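You operate a simulated robot arm through the tools that you are given. There is no shell and no other tool.

You are at the controls of a simulated robot arm. One attempt, no reset.

TASK
Bleed the short yellow cylinder into the jar, dial at about 20 bar, till the bubbles stop.
Fine: white-rimmed jar under the cream tube, open the green knob before starting; shut it while clear oil still runs, then stop the pump; no spills. Set down upright: white-rimmed jar.

It is judged by the outcome, as a careful person would: the job done as asked, and still so three seconds after it is handed in. It fails if anything else is knocked over, pushed out of place, dropped, spilled or broken.

THE ROBOT
A 7-joint arm with a four-finger gripper, fixed in place. Base frame: the origin is at the foot of the arm, x ahead of it, y to its left, z up; the work surface is at about z = 0.76. Readings come in m, rad, newtons and seconds.
Its first joint turns from -1.204 to 3.002 rad. Payload 3.67 kg.
The TCP is the grasp point between the finger pads, 0.028 m short of the fingertips. In the tool frame z runs along the fingers and y along their closing line. Largest opening 0.112 m; the body of the gripper starts 0.073 m behind the TCP.
Orientation is that of the tool frame in the base frame, as a unit quaternion [w, x, y, z]. With the fingers straight down and closing along the base's y, the tool's x points along the base's -x, its y along +y and its z along -z.

THE INTERFACE
- The arm moves only by the tool play_rows. Its argument "motion" is a list of rows, each an object of numbers (a shift or turn left out is 0, a gripper value left out holds the last): "x", "y", "z": the shift along the base's x, y, z in m; "wx", "wy", "wz": the turn, a rotation vector about the base's x, y, z in rad; "grip": the opening, from 0 (shut) to 1 (fully open). In form: [{"x": .., "y": .., "z": .., "wx": .., "wy": .., "wz": .., "grip": ..}, ...]. A call has 1 to 20 rows; each row shifts and turns the commanded pose from where the row before left it. Rows are played at 5 a second. More than 0.05 m and 0.15 rad between two rows, or a gripper value outside its range, and nothing of the call is played. Where a pose cannot be reached the arm comes as near as it can. A force on the tool above 40 N (or 10 N above the force at the start of the call, whichever is more), or a blocked arm, ends the call early, and 0.2 s more pass. The fingers move at their own pace and stop on an object; they squeeze with about 34 N. The grip force told is the motor's: it shows also when the fingers shut on nothing. Time passes only in rows, and 0.2 s behind the last, so rows that do not move let the fingers close. The reply holds the time, the measured pose of the TCP, the force on the tool along the base axes, the opening and the grip force, in the units named above and with some noise, with the torque about the TCP (base axes, N m) and any sound that the robot's microphone picked up, and new pictures: "pictures" is both (left out), scene, wrist or none.
- Cameras (640 x 400 px; columns grow to the right, rows downward): "scene" is fixed at [0.2212, -0.6516, 1.4879]; the picture's right is [0.61, -0.79, 0.00], its down [-0.61, -0.47, -0.64] and it looks along [0.50, 0.39, -0.77] (base axes); focal length 334 px, centre (320, 200). "wrist" rides on the gripper at [0.06, -0.018, -0.104] in the tool frame; the picture's right is [0.29, 0.96, 0.00], its down [-0.80, 0.24, -0.55] and it looks along [-0.53, 0.16, 0.83] (tool axes); focal length 234 px, centre (320, 200). There is no depth. A picture from a camera that has moved, and an enlarged one, comes with that camera's place and axes in the base frame and with its lens.
- lift_body(by): slides the trunk up (or, below 0, down) by that many m; the arm rides with it, the base frame stays. It gives what a move gives, with no picture.
- enlarge(camera, box): a new picture of the part [left, top, right, bottom] of that camera's present view, enlarged. The clock stands still meanwhile.
- hand_in(): hands the job in; it is judged then, once.

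Places have to be worked out from the pictures, the camera data and where the tool is seen. Open the gripper and draw the arm clear of the work before you hand the job in, unless the task says otherwise.

The tools are called as a command line: name --argument value ..., lists and objects as JSON in quotes. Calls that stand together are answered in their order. play_rows: Moves the arm, as the interface text tells. Its arguments: {"type":"object","properties":{"motion":{"type":"array"},"pictures":{"type":"string","enum":["both","scene","wrist","none"]}},"required":["motion"]} The other tools are called the same way: lift_body (by) slides the trunk up or down; enlarge (camera, box) takes an enlarged picture of a part of a camera's view; hand_in () hands the job in.

At the start:

```text
clock: 0.0
position: [0.8096, -0.3459, 1.0338]
tool_rot: [-0.001, -0.001, 1.0, 0.0]
force: [0.3, -0.3, 0.8]
torque: [0.01, -0.03, 0.0]
grip_width: 0.112
finger_force: 0.1
trunk travel left (down, up): [-0.575, 0.265]
```

scene: 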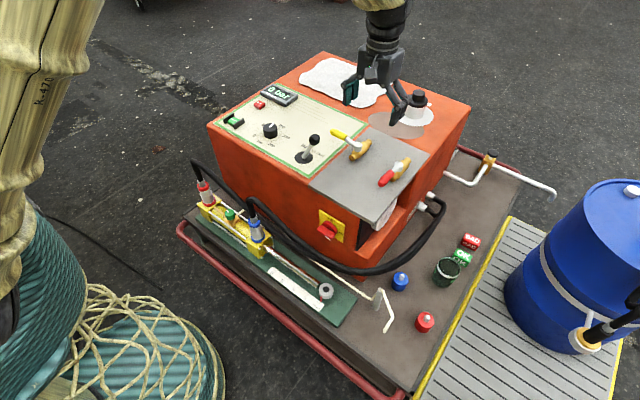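
wrist: 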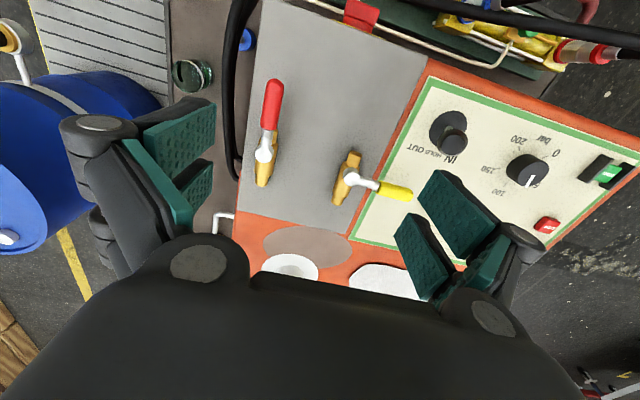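

The scene shows an orange hydraulic power unit with a control panel, valves, a cylinder, jars and a drum. I'll enlarge parts of the views before planning anything.

enlarge --camera "scene" --box '[200, 70, 360, 170]'

enlarge --camera "scene" --box '[180, 160, 340, 260]'

enlarge --camera "scene" --box '[240, 230, 400, 330]'

enlarge --camera "scene" --box '[350, 220, 510, 340]'

enlarge --camera "scene" --box '[300, 110, 460, 240]'

enlarge --camera "wrist" --box '[380, 70, 640, 250]'

enlarge --camera "wrist" --box '[160, 0, 420, 240]'

```text
4.00 times, centred on (280, 120) of scene
camera zoom: at [0.2212, -0.6516, 1.4879], right [0.61, -0.79, 0.0], down [-0.61, -0.47, -0.64], along [0.5, 0.39, -0.77], focal length 1337 px, centre (480, 520)
```

zoom: 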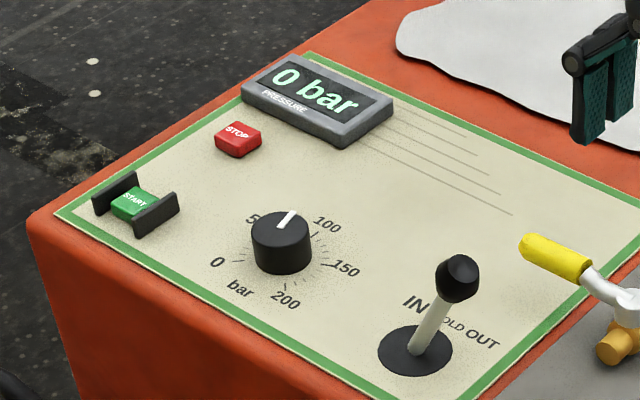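

```text
4.00 times, centred on (260, 210) of scene
camera zoom: at [0.2212, -0.6516, 1.4879], right [0.61, -0.79, 0.0], down [-0.61, -0.47, -0.64], along [0.5, 0.39, -0.77], focal length 1337 px, centre (560, 160)
```

zoom: 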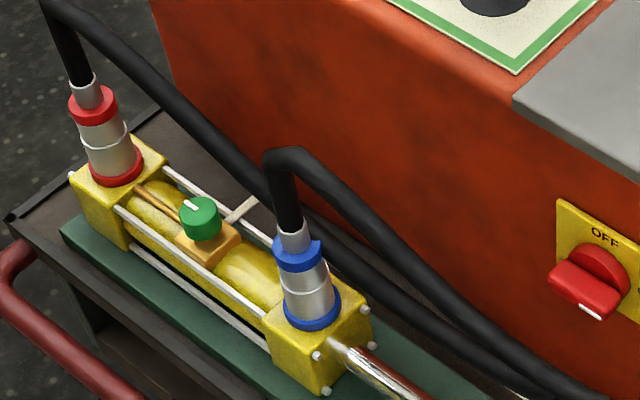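

```text
4.00 times, centred on (320, 280) of scene
camera zoom: at [0.2212, -0.6516, 1.4879], right [0.61, -0.79, 0.0], down [-0.61, -0.47, -0.64], along [0.5, 0.39, -0.77], focal length 1337 px, centre (320, -120)
```

zoom: 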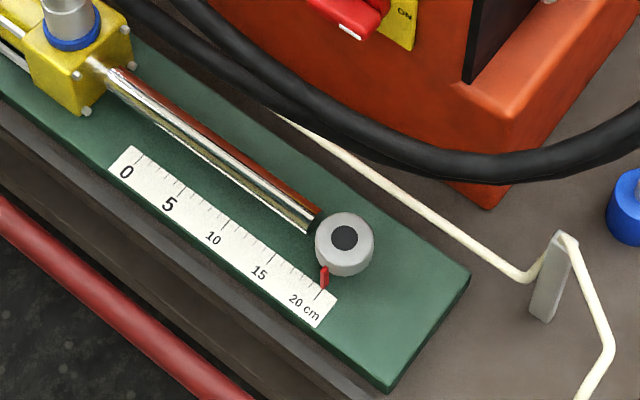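

```text
3.33 times, centred on (430, 280) of scene
camera zoom: at [0.2212, -0.6516, 1.4879], right [0.61, -0.79, 0.0], down [-0.61, -0.47, -0.64], along [0.5, 0.39, -0.77], focal length 1114 px, centre (-47, -67)
```

zoom: 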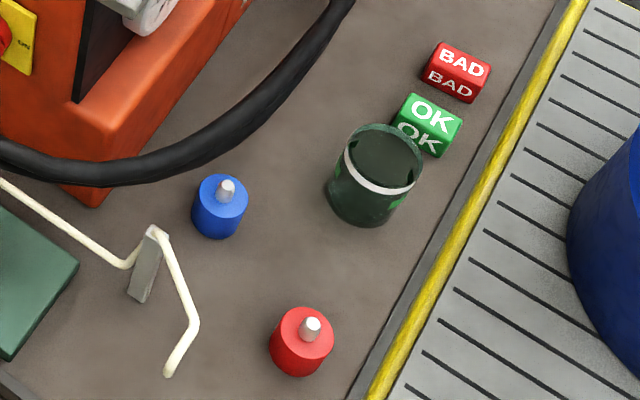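

```text
3.08 times, centred on (380, 175) of scene
camera zoom: at [0.2212, -0.6516, 1.4879], right [0.61, -0.79, 0.0], down [-0.61, -0.47, -0.64], along [0.5, 0.39, -0.77], focal length 1028 px, centre (135, 277)
```

zoom: 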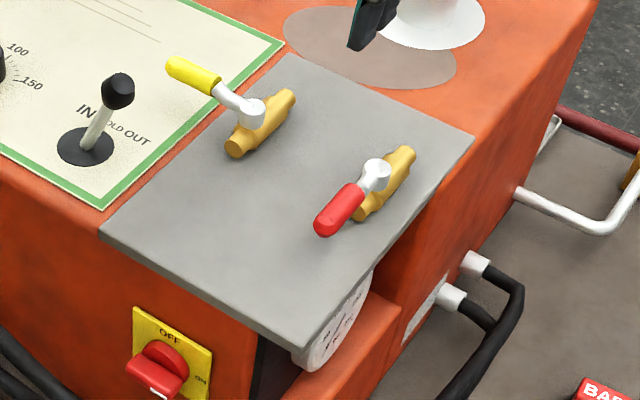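

```text
2.22 times, centred on (510, 160) of wrist
camera zoom: at [0.7486, -0.365, 1.1384], right [-0.29, 0.96, 0.0], down [0.8, 0.24, 0.55], along [0.53, 0.16, -0.83], focal length 520 px, centre (-102, 289)
```

zoom: 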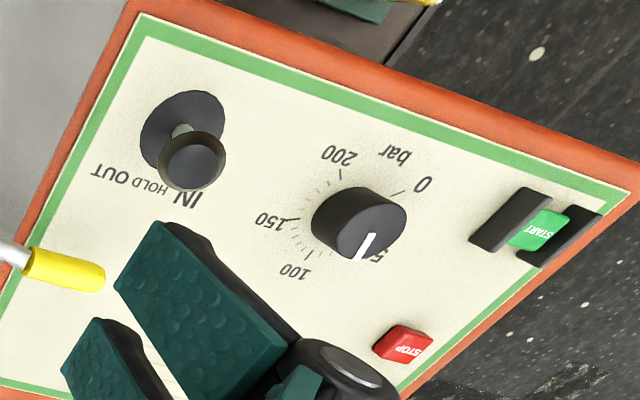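

```text
1.67 times, centred on (290, 120) of wrist
camera zoom: at [0.7486, -0.365, 1.1384], right [-0.29, 0.96, 0.0], down [0.8, 0.24, 0.55], along [0.53, 0.16, -0.83], focal length 390 px, centre (370, 333)
```

zoom: 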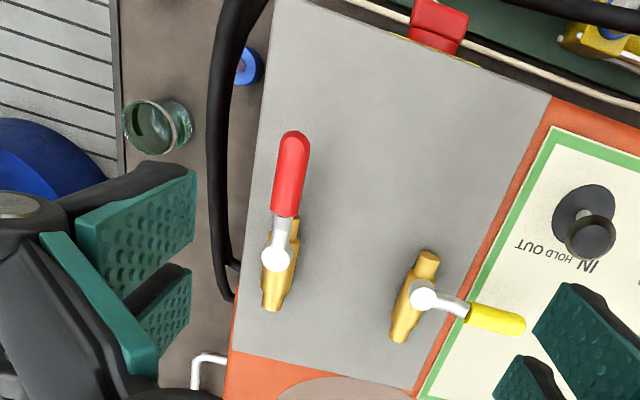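

Cross-checking the two cameras puts the machine's top at about z=0.76, with the deck holding the jar much lower, around z=0.43. I'll move the arm back through free air to look down at the jar and tube from another angle.

play_rows --motion '[{"x": -0.04, "y": -0.03}, {"x": -0.04, "y": -0.03}, {"x": -0.04, "y": -0.03}, {"x": -0.04, "y": -0.03}, {"x": -0.04, "y": -0.03}]' --pictures "both"

```text
clock: 1.2
position: [0.6082, -0.497, 1.0344]
tool_rot: [0.0, 0.0, 1.0, 0.001]
force: [-1.0, 0.2, -0.5]
torque: [0.02, -0.01, -0.01]
grip_width: 0.112
finger_force: 0.0
trunk travel left (down, up): [-0.575, 0.265]
camera wrist: at [0.5468, -0.5156, 1.1387], right [-0.29, 0.96, 0.0], down [0.8, 0.24, 0.56], along [0.53, 0.16, -0.83], focal length 234 px, centre (320, 200)
```

scene: 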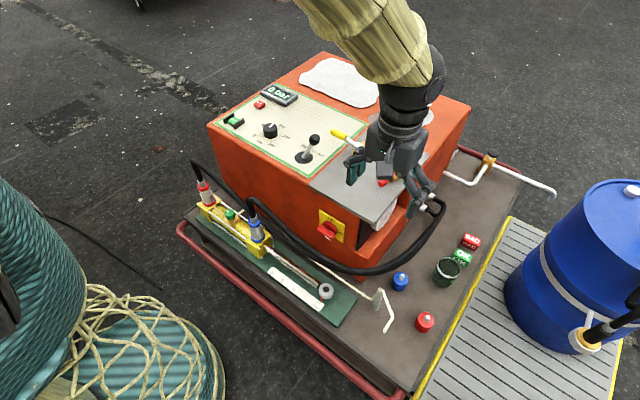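
wrist: 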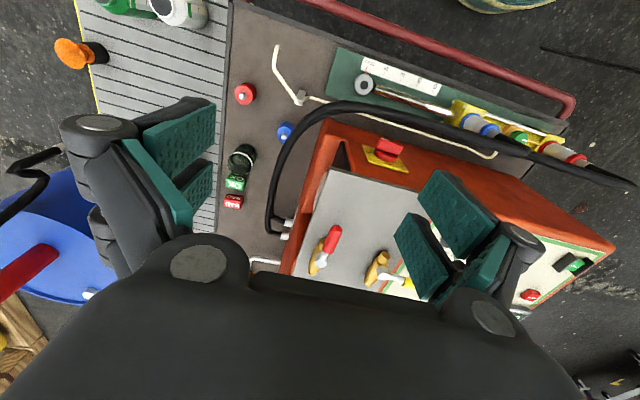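

The wrist now sees the whole deck. I'll enlarge the jar, tube and cylinder areas.

enlarge --camera "wrist" --box '[210, 30, 330, 105]'

enlarge --camera "wrist" --box '[200, 110, 320, 220]'

enlarge --camera "wrist" --box '[330, 40, 460, 170]'

enlarge --camera "wrist" --box '[440, 80, 600, 180]'

enlarge --camera "wrist" --box '[300, 180, 440, 300]'

enlarge --camera "wrist" --box '[20, 0, 240, 110]'

```text
5.33 times, centred on (270, 68) of wrist
camera zoom: at [0.5468, -0.5156, 1.1387], right [-0.29, 0.96, 0.0], down [0.8, 0.24, 0.56], along [0.53, 0.16, -0.83], focal length 1249 px, centre (587, 907)
```

zoom: 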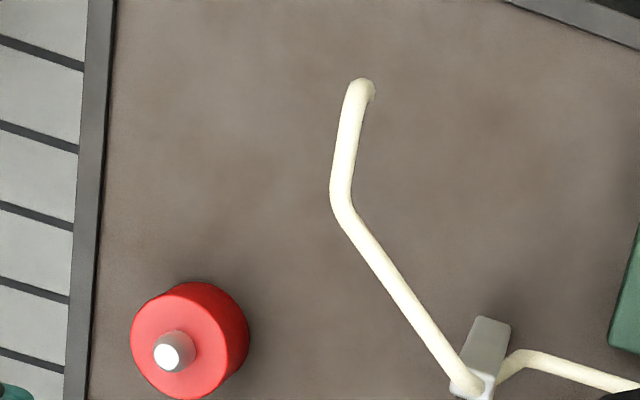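

```text
3.64 times, centred on (260, 165) of wrist
camera zoom: at [0.5468, -0.5156, 1.1387], right [-0.29, 0.96, 0.0], down [0.8, 0.24, 0.56], along [0.53, 0.16, -0.83], focal length 852 px, centre (538, 327)
```

zoom: 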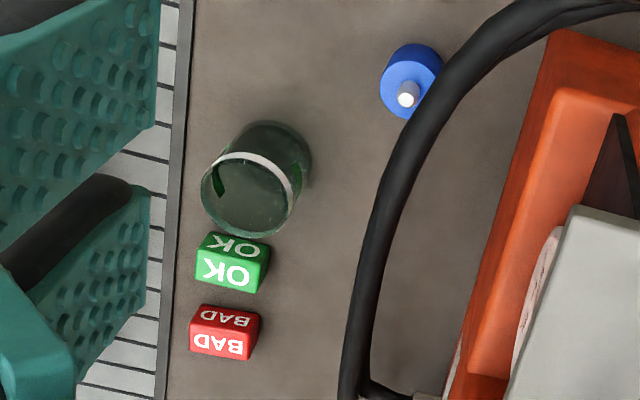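

```text
3.08 times, centred on (395, 105) of wrist
camera zoom: at [0.5468, -0.5156, 1.1387], right [-0.29, 0.96, 0.0], down [0.8, 0.24, 0.56], along [0.53, 0.16, -0.83], focal length 720 px, centre (89, 492)
```

zoom: 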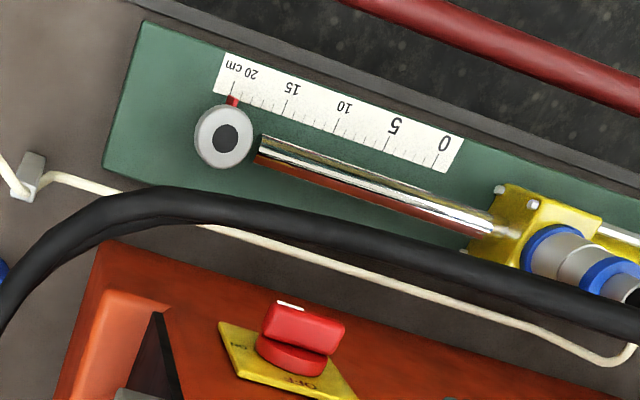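

```text
4.00 times, centred on (520, 130) of wrist
camera zoom: at [0.5468, -0.5156, 1.1387], right [-0.29, 0.96, 0.0], down [0.8, 0.24, 0.56], along [0.53, 0.16, -0.83], focal length 937 px, centre (-480, 480)
```

zoom: 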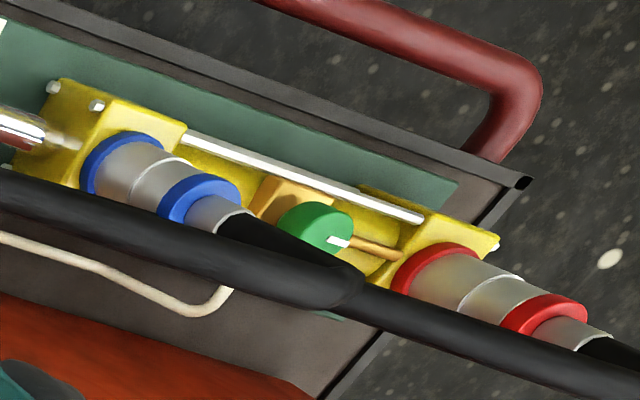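

```text
3.33 times, centred on (370, 240) of wrist
camera zoom: at [0.5468, -0.5156, 1.1387], right [-0.29, 0.96, 0.0], down [0.8, 0.24, 0.56], along [0.53, 0.16, -0.83], focal length 781 px, centre (153, 67)
```

zoom: 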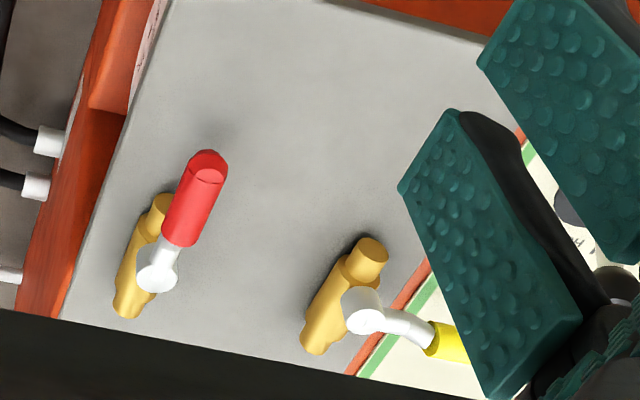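

```text
2.91 times, centred on (130, 55) of wrist
camera zoom: at [0.5468, -0.5156, 1.1387], right [-0.29, 0.96, 0.0], down [0.8, 0.24, 0.56], along [0.53, 0.16, -0.83], focal length 681 px, centre (873, 622)
```

zoom: 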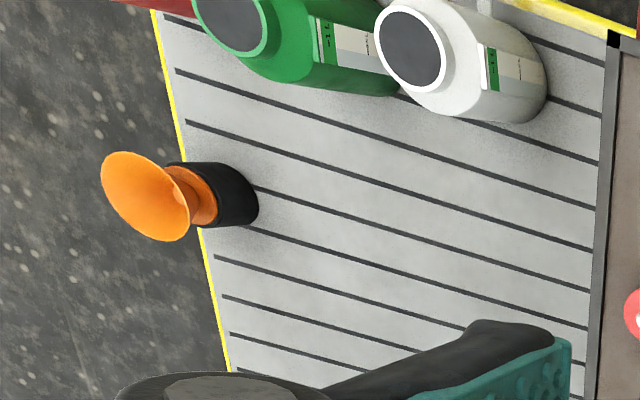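

The jar's rim sits near (0.916, -0.66, 0.474) and the tube outlet near (0.578, -0.602, 0.525), with the deck at about z=0.395. The tube leaves no room for the hand above the jar, so I'll carry it with a tilted tool. First I'll yaw toward the jar and tilt the fingers outward by 45°, in free air.

play_rows --motion '[{"wz": -0.126}, {"wz": -0.126}, {"wz": -0.126}, {"wz": -0.126}, {"wz": -0.126}, {"wx": -0.077, "wy": -0.106}, {"wx": -0.077, "wy": -0.106}, {"wx": -0.077, "wy": -0.106}, {"wx": -0.077, "wy": -0.106}, {"wx": -0.077, "wy": -0.106}, {"wx": -0.077, "wy": -0.106}]' --pictures "both"

```text
clock: 3.6
position: [0.6102, -0.4959, 1.0337]
tool_rot: [0.366, 0.285, 0.878, -0.118]
force: [-0.9, -0.6, 0.8]
torque: [0.02, 0.02, 0.01]
grip_width: 0.1122
finger_force: 0.1
trunk travel left (down, up): [-0.575, 0.265]
camera wrist: at [0.5044, -0.4428, 1.0655], right [0.4, 0.89, -0.2], down [0.28, 0.09, 0.96], along [0.87, -0.44, -0.21], focal length 234 px, centre (320, 200)
```

scene: 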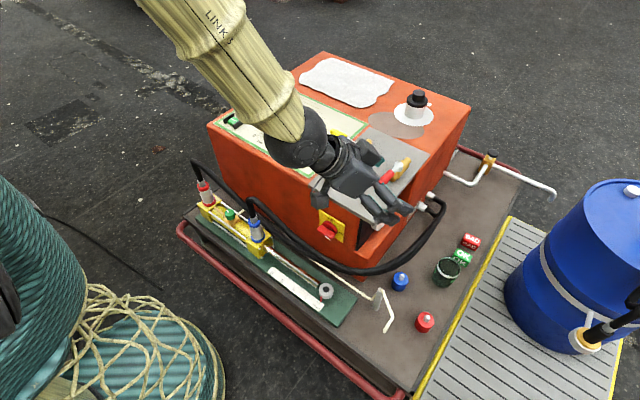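
wrist: 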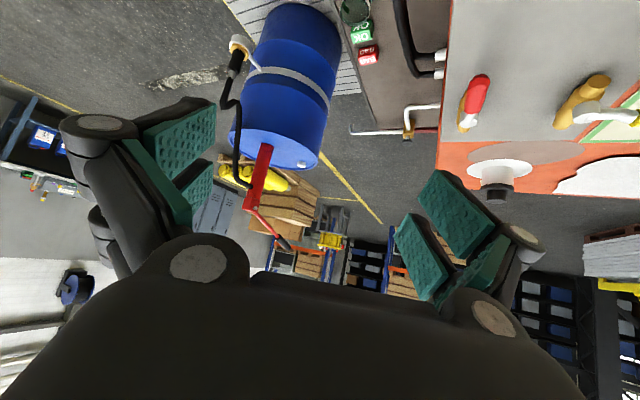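

The tilt came out as planned, with the tool axis at about (0.575, -0.416, -0.704). I'll shift away from the machine corner, then lower the trunk in steps.

play_rows --motion '[{"y": -0.04}, {"y": -0.04}]' --pictures "none"

lift_body --by -0.2

play_rows --motion '[{"x": 0.03, "y": -0.005}, {"x": 0.03, "y": -0.005}]' --pictures "both"

```text
clock: 4.2
position: [0.6091, -0.5777, 1.0335]
tool_rot: [0.365, 0.285, 0.879, -0.116]
force: [-0.6, -0.3, -0.4]
torque: [0.02, 0.02, 0.02]
grip_width: 0.1121
finger_force: 0.1
trunk travel left (down, up): [-0.575, 0.265]
```

```text
clock: 6.4
position: [0.6087, -0.5758, 0.834]
tool_rot: [0.364, 0.287, 0.878, -0.118]
force: [-0.7, 0.1, 0.2]
torque: [-0.02, -0.01, 0.0]
grip_width: 0.1121
finger_force: 0.0
trunk travel left (down, up): [-0.375, 0.465]
```

```text
clock: 7.0
position: [0.6708, -0.5865, 0.8343]
tool_rot: [0.363, 0.287, 0.879, -0.118]
force: [-0.8, 0.0, -0.7]
torque: [-0.04, -0.02, -0.02]
grip_width: 0.1121
finger_force: 0.2
trunk travel left (down, up): [-0.375, 0.465]
camera wrist: at [0.5645, -0.5336, 0.8653], right [0.4, 0.89, -0.2], down [0.28, 0.09, 0.96], along [0.87, -0.44, -0.21], focal length 234 px, centre (320, 200)
```

scene: 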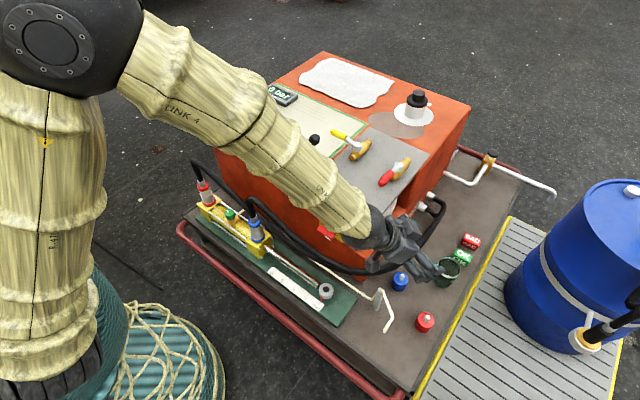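
wrist: 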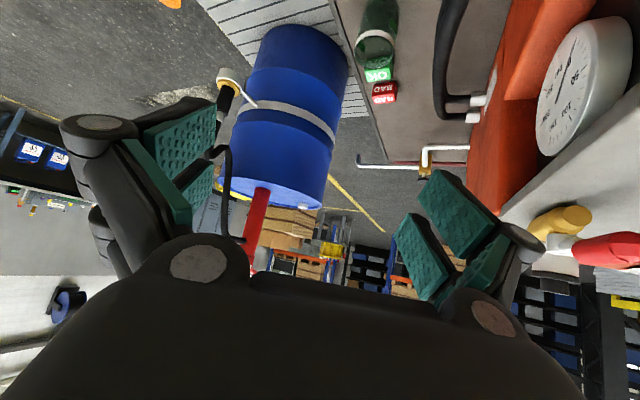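

The arm has its elbow up and is clear of everything. I'll turn the tool toward about -20° azimuth to keep the forearm away from the machine corner, move out toward the jar, then lower the trunk further.

play_rows --motion '[{"wz": 0.14, "x": 0.03, "y": -0.01}, {"wz": 0.14, "x": 0.03, "y": -0.01}, {"x": 0.03, "y": -0.01}, {"x": 0.03, "y": -0.01}]' --pictures "none"

lift_body --by -0.17

play_rows --motion '[{"z": -0.02}, {"z": -0.02}]' --pictures "both"

```text
clock: 8.0
position: [0.7887, -0.6269, 0.8323]
tool_rot: [0.376, 0.161, 0.91, -0.066]
force: [0.7, 0.1, 0.0]
torque: [-0.02, -0.01, -0.05]
grip_width: 0.1119
finger_force: 0.1
trunk travel left (down, up): [-0.375, 0.465]
```

```text
clock: 9.9
position: [0.7902, -0.6277, 0.6655]
tool_rot: [0.377, 0.161, 0.91, -0.067]
force: [0.8, -0.1, 0.9]
torque: [0.03, 0.0, 0.0]
grip_width: 0.112
finger_force: 0.1
trunk travel left (down, up): [-0.205, 0.635]
```

```text
clock: 10.5
position: [0.7903, -0.6256, 0.623]
tool_rot: [0.377, 0.16, 0.91, -0.065]
force: [-0.2, 0.1, -0.1]
torque: [0.01, 0.02, 0.06]
grip_width: 0.1118
finger_force: 0.1
trunk travel left (down, up): [-0.205, 0.635]
camera wrist: at [0.6736, -0.604, 0.6551], right [0.14, 0.97, -0.2], down [0.24, 0.16, 0.96], along [0.96, -0.18, -0.21], focal length 234 px, centre (320, 200)
```

scene: 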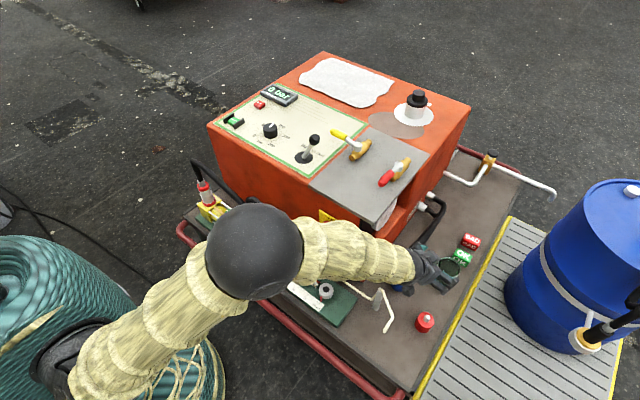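
wrist: 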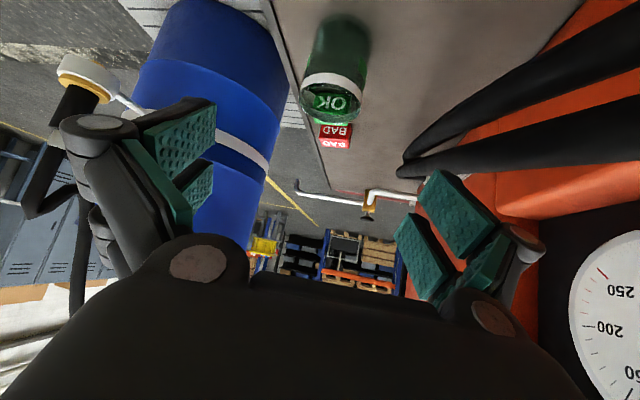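

The elbow is still well above the deck, and the jar is now in the wrist view. I'll enlarge it to pin down its position.

enlarge --camera "wrist" --box '[270, 0, 410, 160]'

enlarge --camera "scene" --box '[360, 220, 480, 300]'

```text
2.50 times, centred on (340, 80) of wrist
camera zoom: at [0.6736, -0.604, 0.6551], right [0.14, 0.97, -0.2], down [0.24, 0.16, 0.96], along [0.96, -0.18, -0.21], focal length 585 px, centre (270, 500)
```

zoom: 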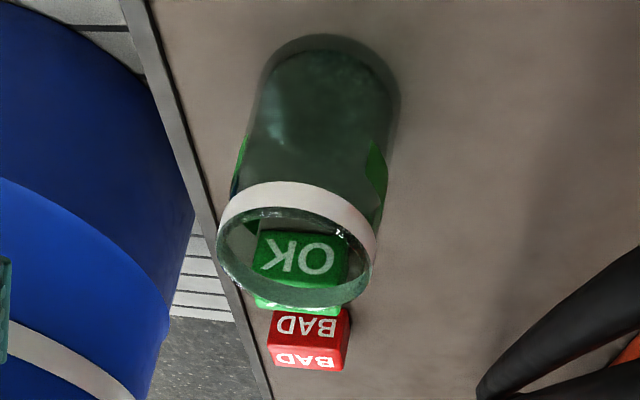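

```text
5.00 times, centred on (420, 260) of scene
camera zoom: at [0.2212, -0.6516, 1.4879], right [0.61, -0.79, 0.0], down [-0.61, -0.47, -0.64], along [0.5, 0.39, -0.77], focal length 1671 px, centre (-180, -100)
```

zoom: 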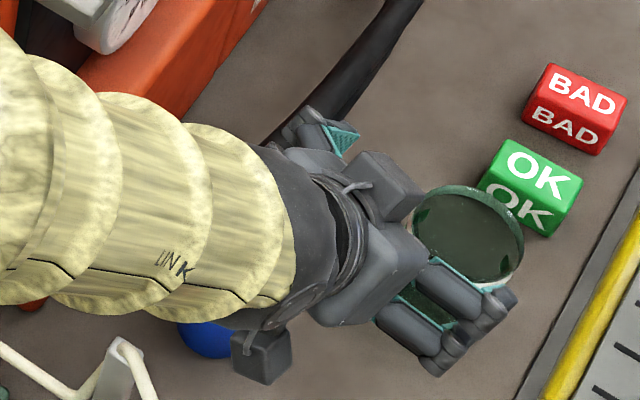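

Both views agree on the jar: axis near (0.918, -0.662), rim at z≈0.474 and about 8 cm across. I'll move to a pre-grasp 0.11 m back along the tool axis.

play_rows --motion '[{"x": 0.018, "y": -0.0033, "z": -0.0367}, {"x": 0.018, "y": -0.0033, "z": -0.0367}, {"x": 0.019, "y": -0.0034, "z": -0.0366}, {}]' --pictures "both"

```text
clock: 11.5
position: [0.8452, -0.6361, 0.5151]
tool_rot: [0.377, 0.161, 0.91, -0.066]
force: [-0.8, 0.5, -0.4]
torque: [-0.02, 0.01, -0.01]
grip_width: 0.1121
finger_force: 0.1
trunk travel left (down, up): [-0.205, 0.635]
camera wrist: at [0.7283, -0.6141, 0.5463], right [0.14, 0.97, -0.2], down [0.24, 0.16, 0.96], along [0.96, -0.18, -0.21], focal length 234 px, centre (320, 200)
```

scene: 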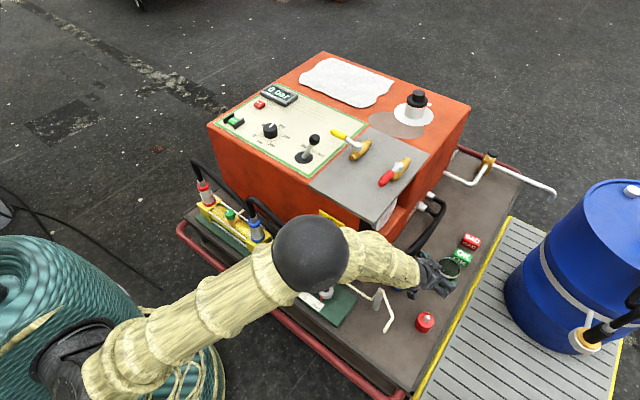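
wrist: 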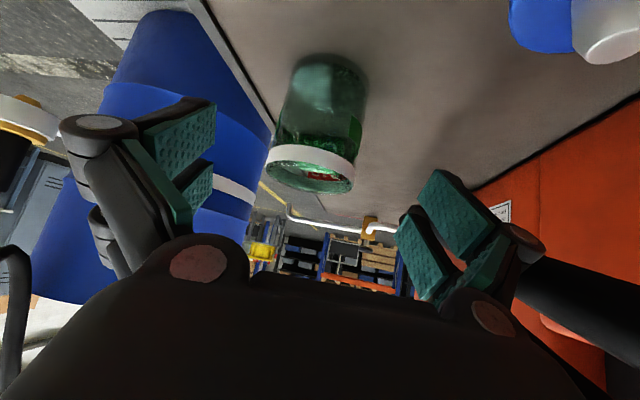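

The jar lies centred on the approach line, with its rim computing to about (0.92, -0.663). I'll now advance along the tool axis until the fingers straddle it.

play_rows --motion '[{"x": 0.02, "y": -0.0073, "z": -0.0205}, {"x": 0.02, "y": -0.0073, "z": -0.0205}, {"x": 0.02, "y": -0.0073, "z": -0.0205}, {}]' --pictures "both"

```text
clock: 12.5
position: [0.9048, -0.6593, 0.4531]
tool_rot: [0.377, 0.16, 0.91, -0.065]
force: [0.2, 0.7, 0.3]
torque: [-0.04, 0.03, 0.03]
grip_width: 0.1121
finger_force: 0.0
trunk travel left (down, up): [-0.205, 0.635]
camera wrist: at [0.7884, -0.6364, 0.4843], right [0.14, 0.97, -0.2], down [0.24, 0.16, 0.96], along [0.96, -0.18, -0.21], focal length 234 px, centre (320, 200)
```

scene: 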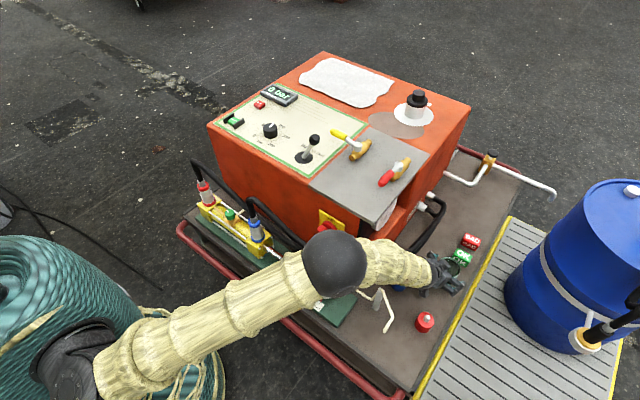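
wrist: 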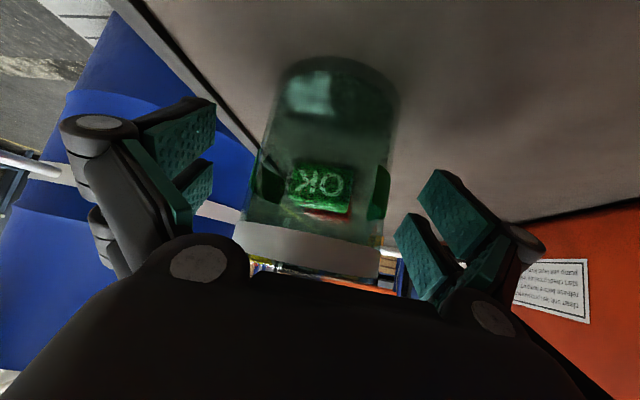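

The jar is between the fingers, and there is a notice on the machine's side. I'll enlarge both before closing.

enlarge --camera "wrist" --box '[500, 245, 610, 330]'

enlarge --camera "wrist" --box '[180, 30, 480, 290]'

enlarge --camera "scene" --box '[400, 220, 500, 310]'

```text
4.71 times, centred on (555, 288) of wrist
camera zoom: at [0.7884, -0.6364, 0.4843], right [0.14, 0.97, -0.2], down [0.24, 0.16, 0.96], along [0.96, -0.18, -0.21], focal length 1102 px, centre (-786, -212)
```

zoom: 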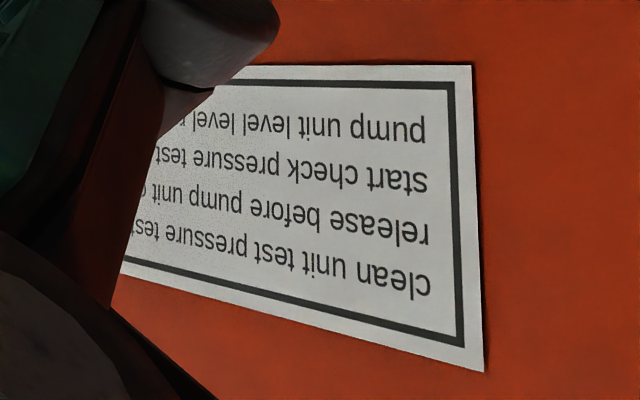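

```text
1.54 times, centred on (330, 160) of wrist
camera zoom: at [0.7884, -0.6364, 0.4843], right [0.14, 0.97, -0.2], down [0.24, 0.16, 0.96], along [0.96, -0.18, -0.21], focal length 360 px, centre (305, 262)
```

zoom: 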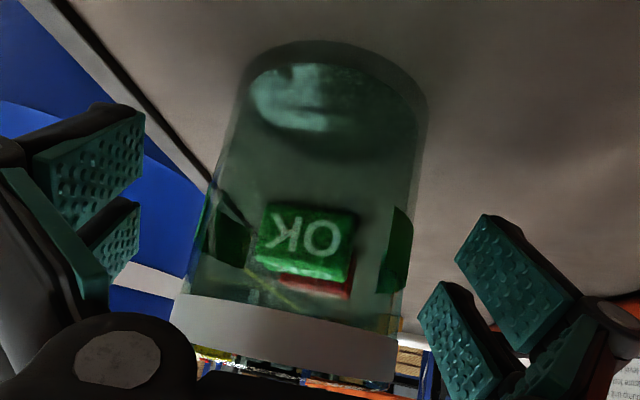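

```text
4.44 times, centred on (450, 265) of scene
camera zoom: at [0.2212, -0.6516, 1.4879], right [0.61, -0.79, 0.0], down [-0.61, -0.47, -0.64], along [0.5, 0.39, -0.77], focal length 1485 px, centre (-258, -89)
```

zoom: 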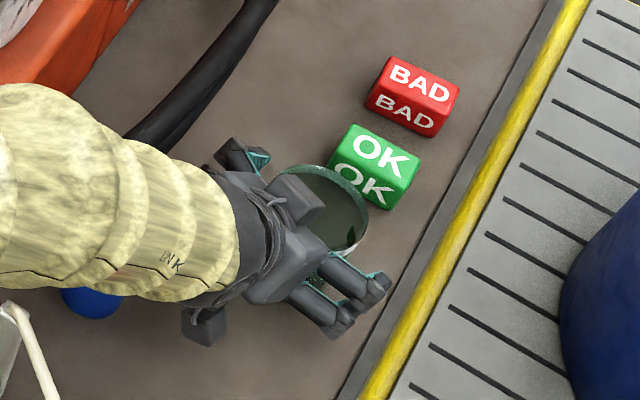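

The notice is filler text and has nothing useful. I'll advance the last 2 cm so the pads sit at the jar's axis, then close gently around it.

play_rows --motion '[{"x": 0.007, "y": -0.0024, "z": -0.007}, {"x": 0.007, "y": -0.0024, "z": -0.008}, {}, {"grip": 0.8}, {"grip": 0.72}, {"grip": 0.6}, {"grip": 0.6}, {"grip": 0.6}]' --pictures "both"

```text
clock: 14.3
position: [0.9187, -0.6633, 0.4399]
tool_rot: [0.378, 0.161, 0.909, -0.066]
force: [1.8, -1.4, 8.3]
torque: [-0.21, -0.33, -0.03]
grip_width: 0.0687
finger_force: 33.9
trunk travel left (down, up): [-0.205, 0.635]
camera wrist: at [0.8023, -0.6408, 0.4708], right [0.14, 0.97, -0.2], down [0.24, 0.17, 0.96], along [0.96, -0.18, -0.21], focal length 234 px, centre (320, 200)
```

scene: 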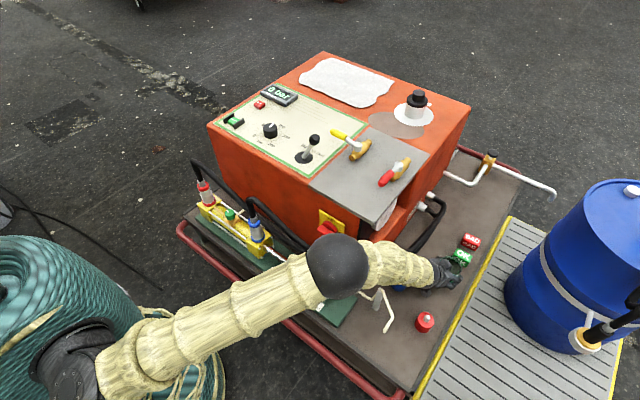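
wrist: 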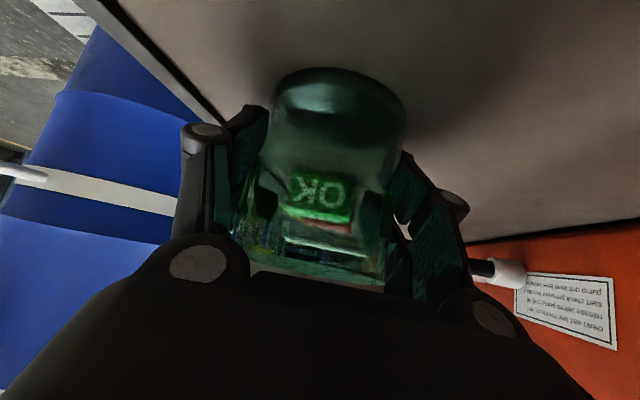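

The fingers stopped at 0.069 m with 34 N, so the jar is held. I'll lift it a few centimetres and check it comes up level.

play_rows --motion '[{"z": 0.01}, {"z": 0.02}, {"z": 0.02}, {}]' --pictures "both"

```text
clock: 15.3
position: [0.9186, -0.6625, 0.4862]
tool_rot: [0.377, 0.161, 0.91, -0.066]
force: [-0.8, 0.1, 0.5]
torque: [0.03, -0.01, -0.01]
grip_width: 0.0672
finger_force: 0.2
trunk travel left (down, up): [-0.205, 0.635]
camera wrist: at [0.8024, -0.6409, 0.519], right [0.14, 0.97, -0.2], down [0.24, 0.16, 0.96], along [0.96, -0.18, -0.21], focal length 234 px, centre (320, 200)
```

scene: 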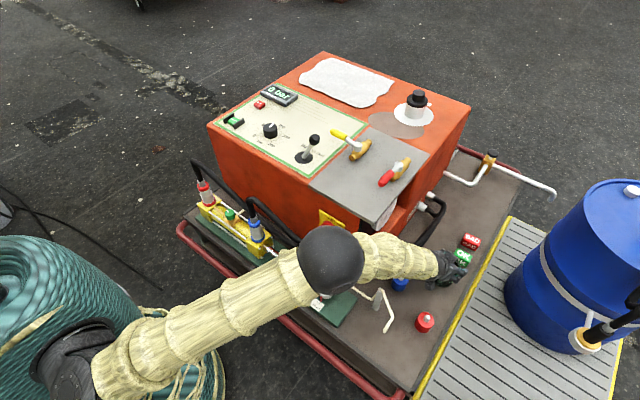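
wrist: 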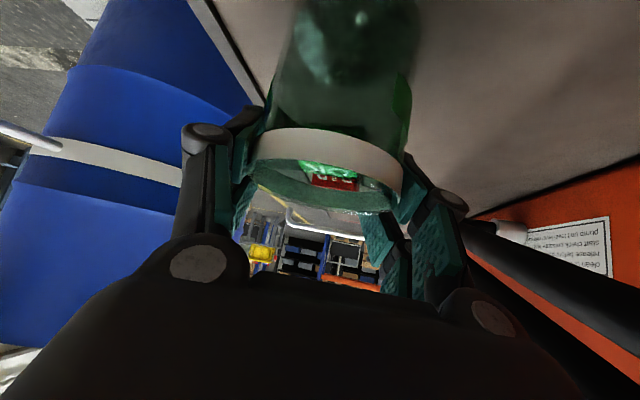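

The grip now reads the commanded 0.067 m with no force, so the fingers slid up off the jar and it stayed on the deck. I'll look closely at how it is standing before trying again.

enlarge --camera "scene" --box '[410, 230, 490, 300]'

enlarge --camera "wrist" --box '[170, 0, 490, 300]'

```text
5.71 times, centred on (450, 265) of scene
camera zoom: at [0.2212, -0.6516, 1.4879], right [0.61, -0.79, 0.0], down [-0.61, -0.47, -0.64], along [0.5, 0.39, -0.77], focal length 1910 px, centre (-423, -171)
```

zoom: 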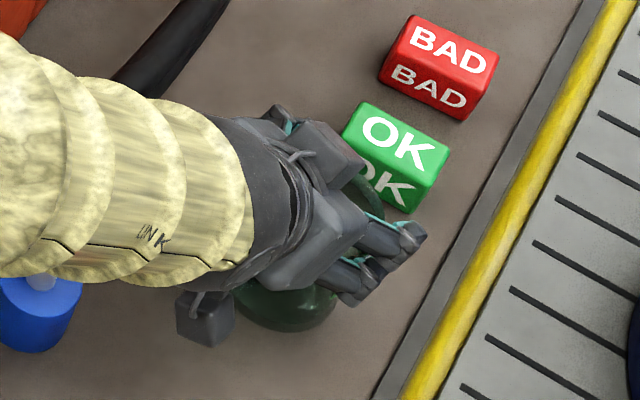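

```text
1.33 times, centred on (330, 150) of wrist
camera zoom: at [0.8024, -0.6409, 0.519], right [0.14, 0.97, -0.2], down [0.24, 0.16, 0.96], along [0.96, -0.18, -0.21], focal length 312 px, centre (307, 267)
```

zoom: 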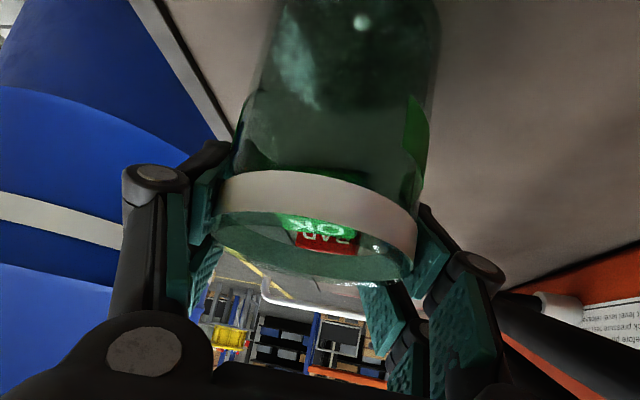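

Combining all the views, the jar is still upright and unmoved: axis about (0.908, -0.660), rim z≈0.481, diameter about 0.069. My first grasp was 1 cm too far forward and the squeeze target was barely below the jar's width. I'll reopen, recentre on the axis and close with a much lower target.

play_rows --motion '[{"grip": 1.0}, {"grip": 1.0}, {"x": -0.005, "y": 0.001, "z": -0.012}, {"x": -0.005, "y": 0.001, "z": -0.013}, {"z": -0.013}, {}]' --pictures "both"

```text
clock: 16.7
position: [0.9087, -0.6602, 0.4495]
tool_rot: [0.376, 0.161, 0.91, -0.065]
force: [0.3, -0.8, 0.3]
torque: [0.0, 0.01, -0.03]
grip_width: 0.112
finger_force: 0.2
trunk travel left (down, up): [-0.205, 0.635]
camera wrist: at [0.7924, -0.6384, 0.481], right [0.14, 0.97, -0.2], down [0.24, 0.16, 0.96], along [0.96, -0.18, -0.21], focal length 234 px, centre (320, 200)
```

scene: 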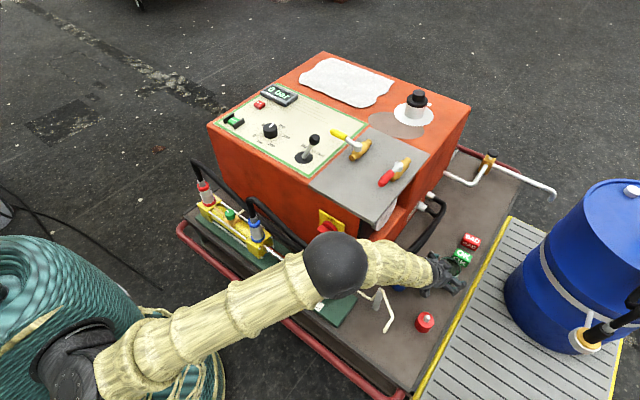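
wrist: 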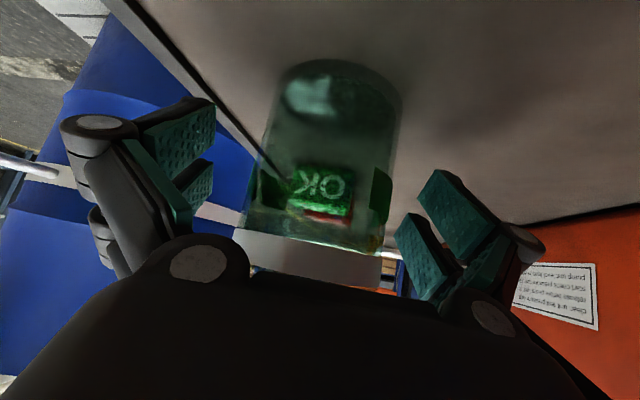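

The jar is well centred between the open pads. I'll close with a firm target and hold, to see the width and force.

play_rows --motion '[{"grip": 0.75}, {"grip": 0.66}, {"grip": 0.4}, {"grip": 0.2}, {"grip": 0.2}, {"grip": 0.2}]' --pictures "wrist"

```text
clock: 18.1
position: [0.9081, -0.6596, 0.4494]
tool_rot: [0.377, 0.161, 0.91, -0.066]
force: [0.9, -1.2, 2.8]
torque: [-0.14, -0.01, 0.02]
grip_width: 0.0662
finger_force: 33.6
trunk travel left (down, up): [-0.205, 0.635]
camera wrist: at [0.7922, -0.6385, 0.4813], right [0.14, 0.97, -0.2], down [0.24, 0.17, 0.96], along [0.96, -0.18, -0.21], focal length 234 px, centre (320, 200)
```

wrist: 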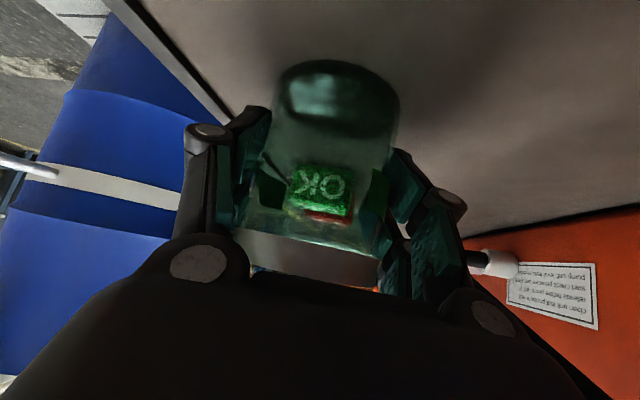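

The grip holds at 0.066 m and 33.6 N. I'll lift 2 cm slowly and check whether it stays held.

play_rows --motion '[{"z": 0.005}, {"z": 0.005}, {"z": 0.01}, {}]' --pictures "wrist"

```text
clock: 19.1
position: [0.908, -0.6596, 0.4695]
tool_rot: [0.376, 0.161, 0.91, -0.066]
force: [0.5, -0.5, -1.4]
torque: [0.0, -0.02, -0.02]
grip_width: 0.0662
finger_force: 34.0
trunk travel left (down, up): [-0.205, 0.635]
camera wrist: at [0.7924, -0.6387, 0.5009], right [0.14, 0.97, -0.2], down [0.24, 0.16, 0.96], along [0.96, -0.18, -0.21], focal length 234 px, centre (320, 200)
```

wrist: 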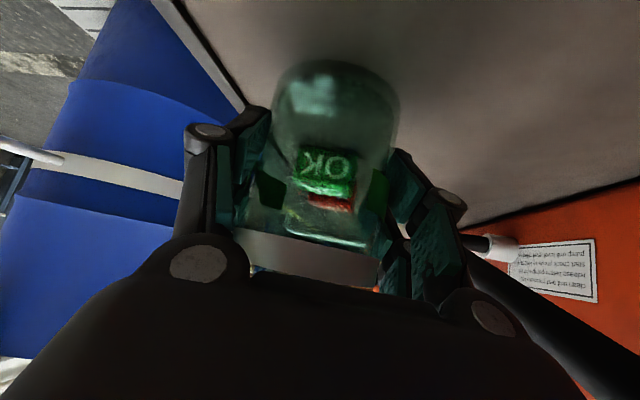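

The jar is rising with the gripper and the force stays at 34 N. I'll raise the trunk so the jar clears the tube and caps.

lift_body --by 0.22

play_rows --motion '[{"x": -0.03, "y": -0.004}, {"x": -0.035, "y": -0.004}, {"x": -0.035, "y": -0.004}, {"x": -0.035, "y": -0.004}, {"x": -0.035, "y": -0.004}]' --pictures "both"

```text
clock: 21.4
position: [0.9092, -0.6616, 0.6887]
tool_rot: [0.378, 0.16, 0.909, -0.065]
force: [0.6, 0.2, -0.6]
torque: [0.03, 0.01, -0.01]
grip_width: 0.0661
finger_force: 33.6
trunk travel left (down, up): [-0.425, 0.415]
```

```text
clock: 22.6
position: [0.7376, -0.6819, 0.6883]
tool_rot: [0.378, 0.16, 0.91, -0.065]
force: [-0.4, 0.7, -0.8]
torque: [0.0, -0.01, -0.01]
grip_width: 0.0661
finger_force: 33.6
trunk travel left (down, up): [-0.425, 0.415]
camera wrist: at [0.6226, -0.6595, 0.7205], right [0.14, 0.97, -0.2], down [0.24, 0.16, 0.96], along [0.96, -0.18, -0.21], focal length 234 px, centre (320, 200)
```

scene: 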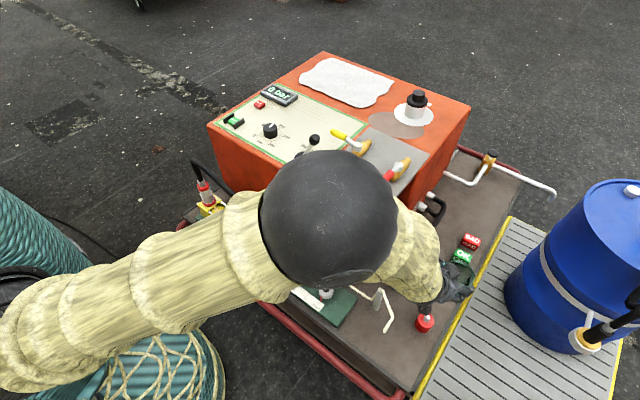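
wrist: 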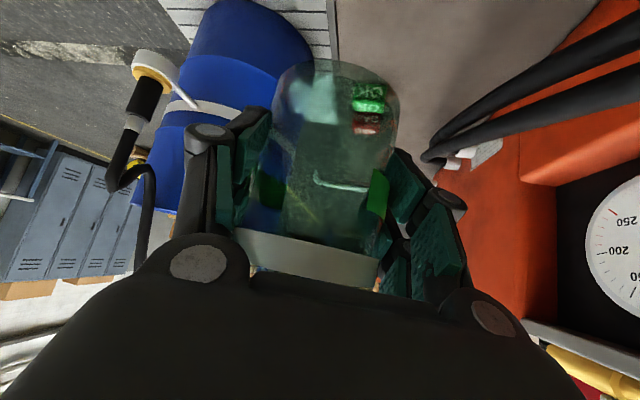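

The jar is secure and clear. I'll carry on across to a point on the -y side of the outlet, still above tube height.

play_rows --motion '[{"x": -0.035, "y": -0.004}, {"x": -0.035, "y": -0.004}, {"x": -0.035, "y": -0.004}, {"x": -0.035, "y": -0.004}, {"x": -0.035, "y": -0.004}, {"x": -0.018, "y": 0.002}]' --pictures "both"

```text
clock: 24.0
position: [0.5453, -0.6981, 0.6905]
tool_rot: [0.377, 0.161, 0.91, -0.065]
force: [-0.1, 0.2, -1.7]
torque: [0.0, 0.0, 0.0]
grip_width: 0.0662
finger_force: 34.1
trunk travel left (down, up): [-0.425, 0.415]
camera wrist: at [0.4289, -0.6771, 0.7214], right [0.14, 0.97, -0.2], down [0.24, 0.16, 0.96], along [0.96, -0.18, -0.21], focal length 234 px, centre (320, 200)
```

scene: 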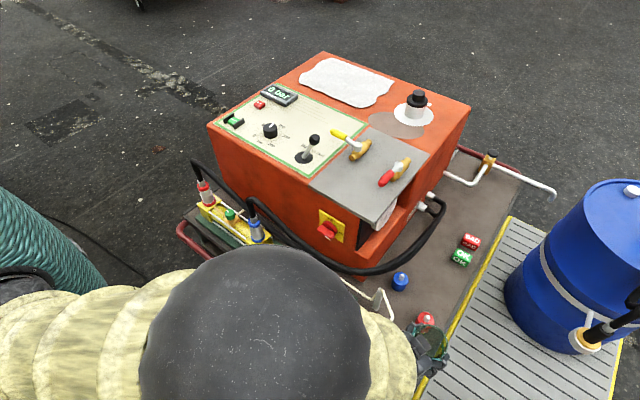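
wrist: 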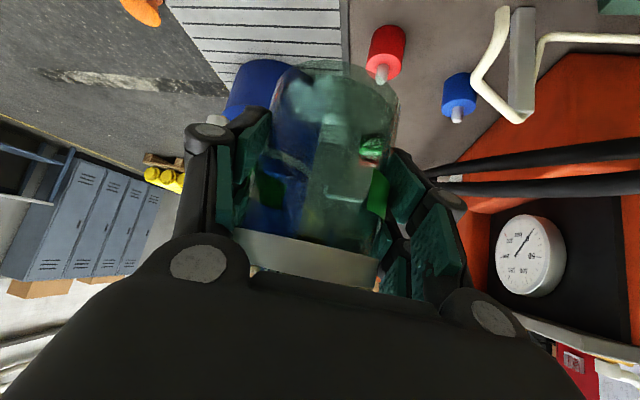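

The wrist view now shows the tube and bracket directly. I'll enlarge it to refine the outlet position.

enlarge --camera "wrist" --box '[400, 0, 640, 150]'

```text
2.67 times, centred on (520, 75) of wrist
camera zoom: at [0.4289, -0.6771, 0.7214], right [0.14, 0.97, -0.2], down [0.24, 0.16, 0.96], along [0.96, -0.18, -0.21], focal length 624 px, centre (-213, 533)
```

zoom: 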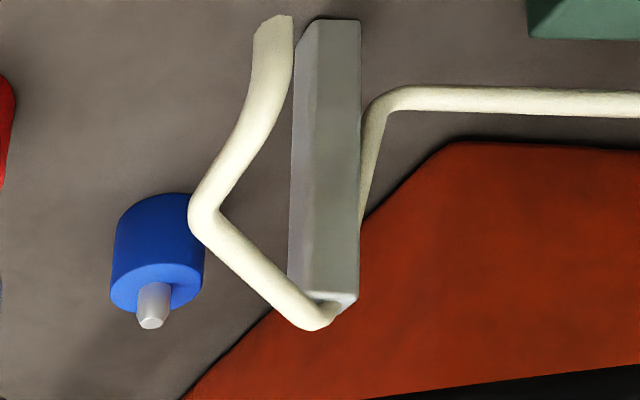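

The outlet triangulates consistently to about (0.578, -0.601, 0.520), with its last 3 cm running vertically. A red rail lies at x≈0.459, z≈0.44, and the wrist camera would pass over it at the current angle. I'll yaw to about -60° azimuth and enter from the base side, starting from a point 8.5 cm short of the outlet.

play_rows --motion '[{"wz": -0.14, "x": -0.002, "y": 0.034}, {"wz": -0.14, "x": -0.002, "y": 0.034}, {"wz": -0.14, "x": -0.002, "y": 0.034}, {"wz": -0.14, "x": -0.002, "y": 0.034}, {"wz": -0.138, "x": -0.002, "y": 0.034}, {}]' --pictures "both"

```text
clock: 25.4
position: [0.5369, -0.5285, 0.6889]
tool_rot: [0.331, 0.463, 0.799, -0.191]
force: [0.2, -0.5, -0.8]
torque: [0.0, 0.01, 0.0]
grip_width: 0.0659
finger_force: 33.9
trunk travel left (down, up): [-0.425, 0.415]
camera wrist: at [0.4611, -0.4384, 0.7207], right [0.73, 0.65, -0.2], down [0.29, -0.03, 0.96], along [0.62, -0.76, -0.21], focal length 234 px, centre (320, 200)
```

scene: 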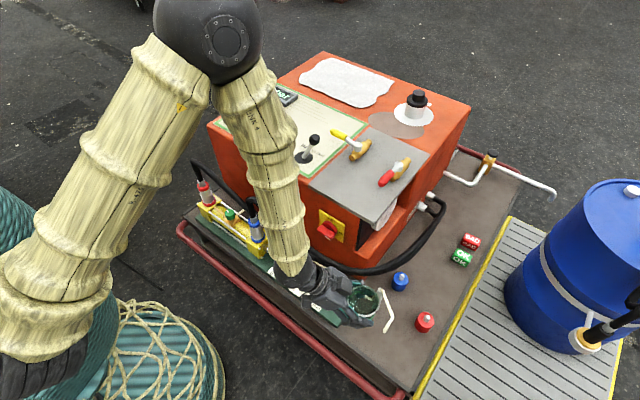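
wrist: 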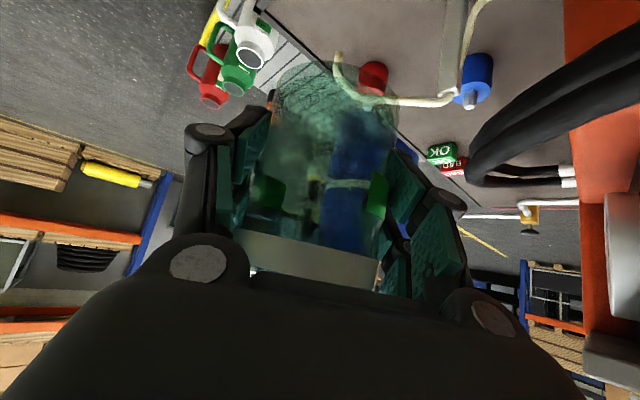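

The view is clear and the tool sits at -60° azimuth. I'll lower the trunk 0.2 m with the jar still outside the tube's footprint, then look again.

lift_body --by -0.2

play_rows --motion '[{"z": -0.01}, {}]' --pictures "both"

```text
clock: 27.6
position: [0.5365, -0.5297, 0.4899]
tool_rot: [0.331, 0.461, 0.801, -0.19]
force: [0.6, -0.3, -1.9]
torque: [-0.01, 0.0, 0.0]
grip_width: 0.066
finger_force: 33.9
trunk travel left (down, up): [-0.225, 0.615]
```

```text
clock: 28.2
position: [0.5361, -0.5283, 0.4788]
tool_rot: [0.332, 0.462, 0.8, -0.191]
force: [-0.6, -0.5, -2.0]
torque: [0.0, 0.01, -0.01]
grip_width: 0.0663
finger_force: 34.4
trunk travel left (down, up): [-0.225, 0.615]
camera wrist: at [0.4613, -0.4385, 0.511], right [0.73, 0.66, -0.2], down [0.29, -0.03, 0.96], along [0.62, -0.75, -0.21], focal length 234 px, centre (320, 200)
```

scene: 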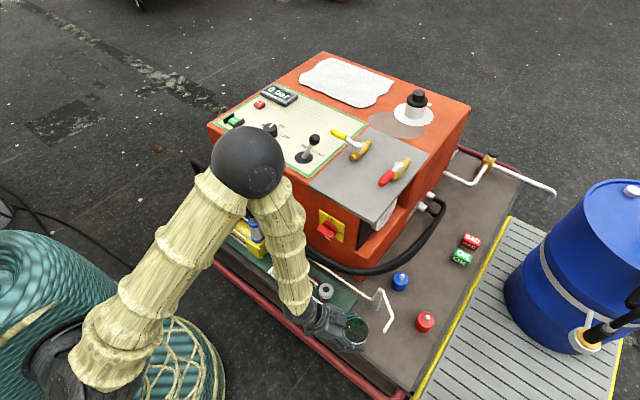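
wrist: 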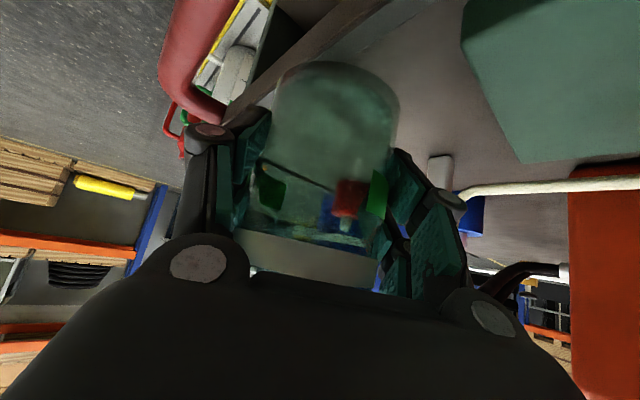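

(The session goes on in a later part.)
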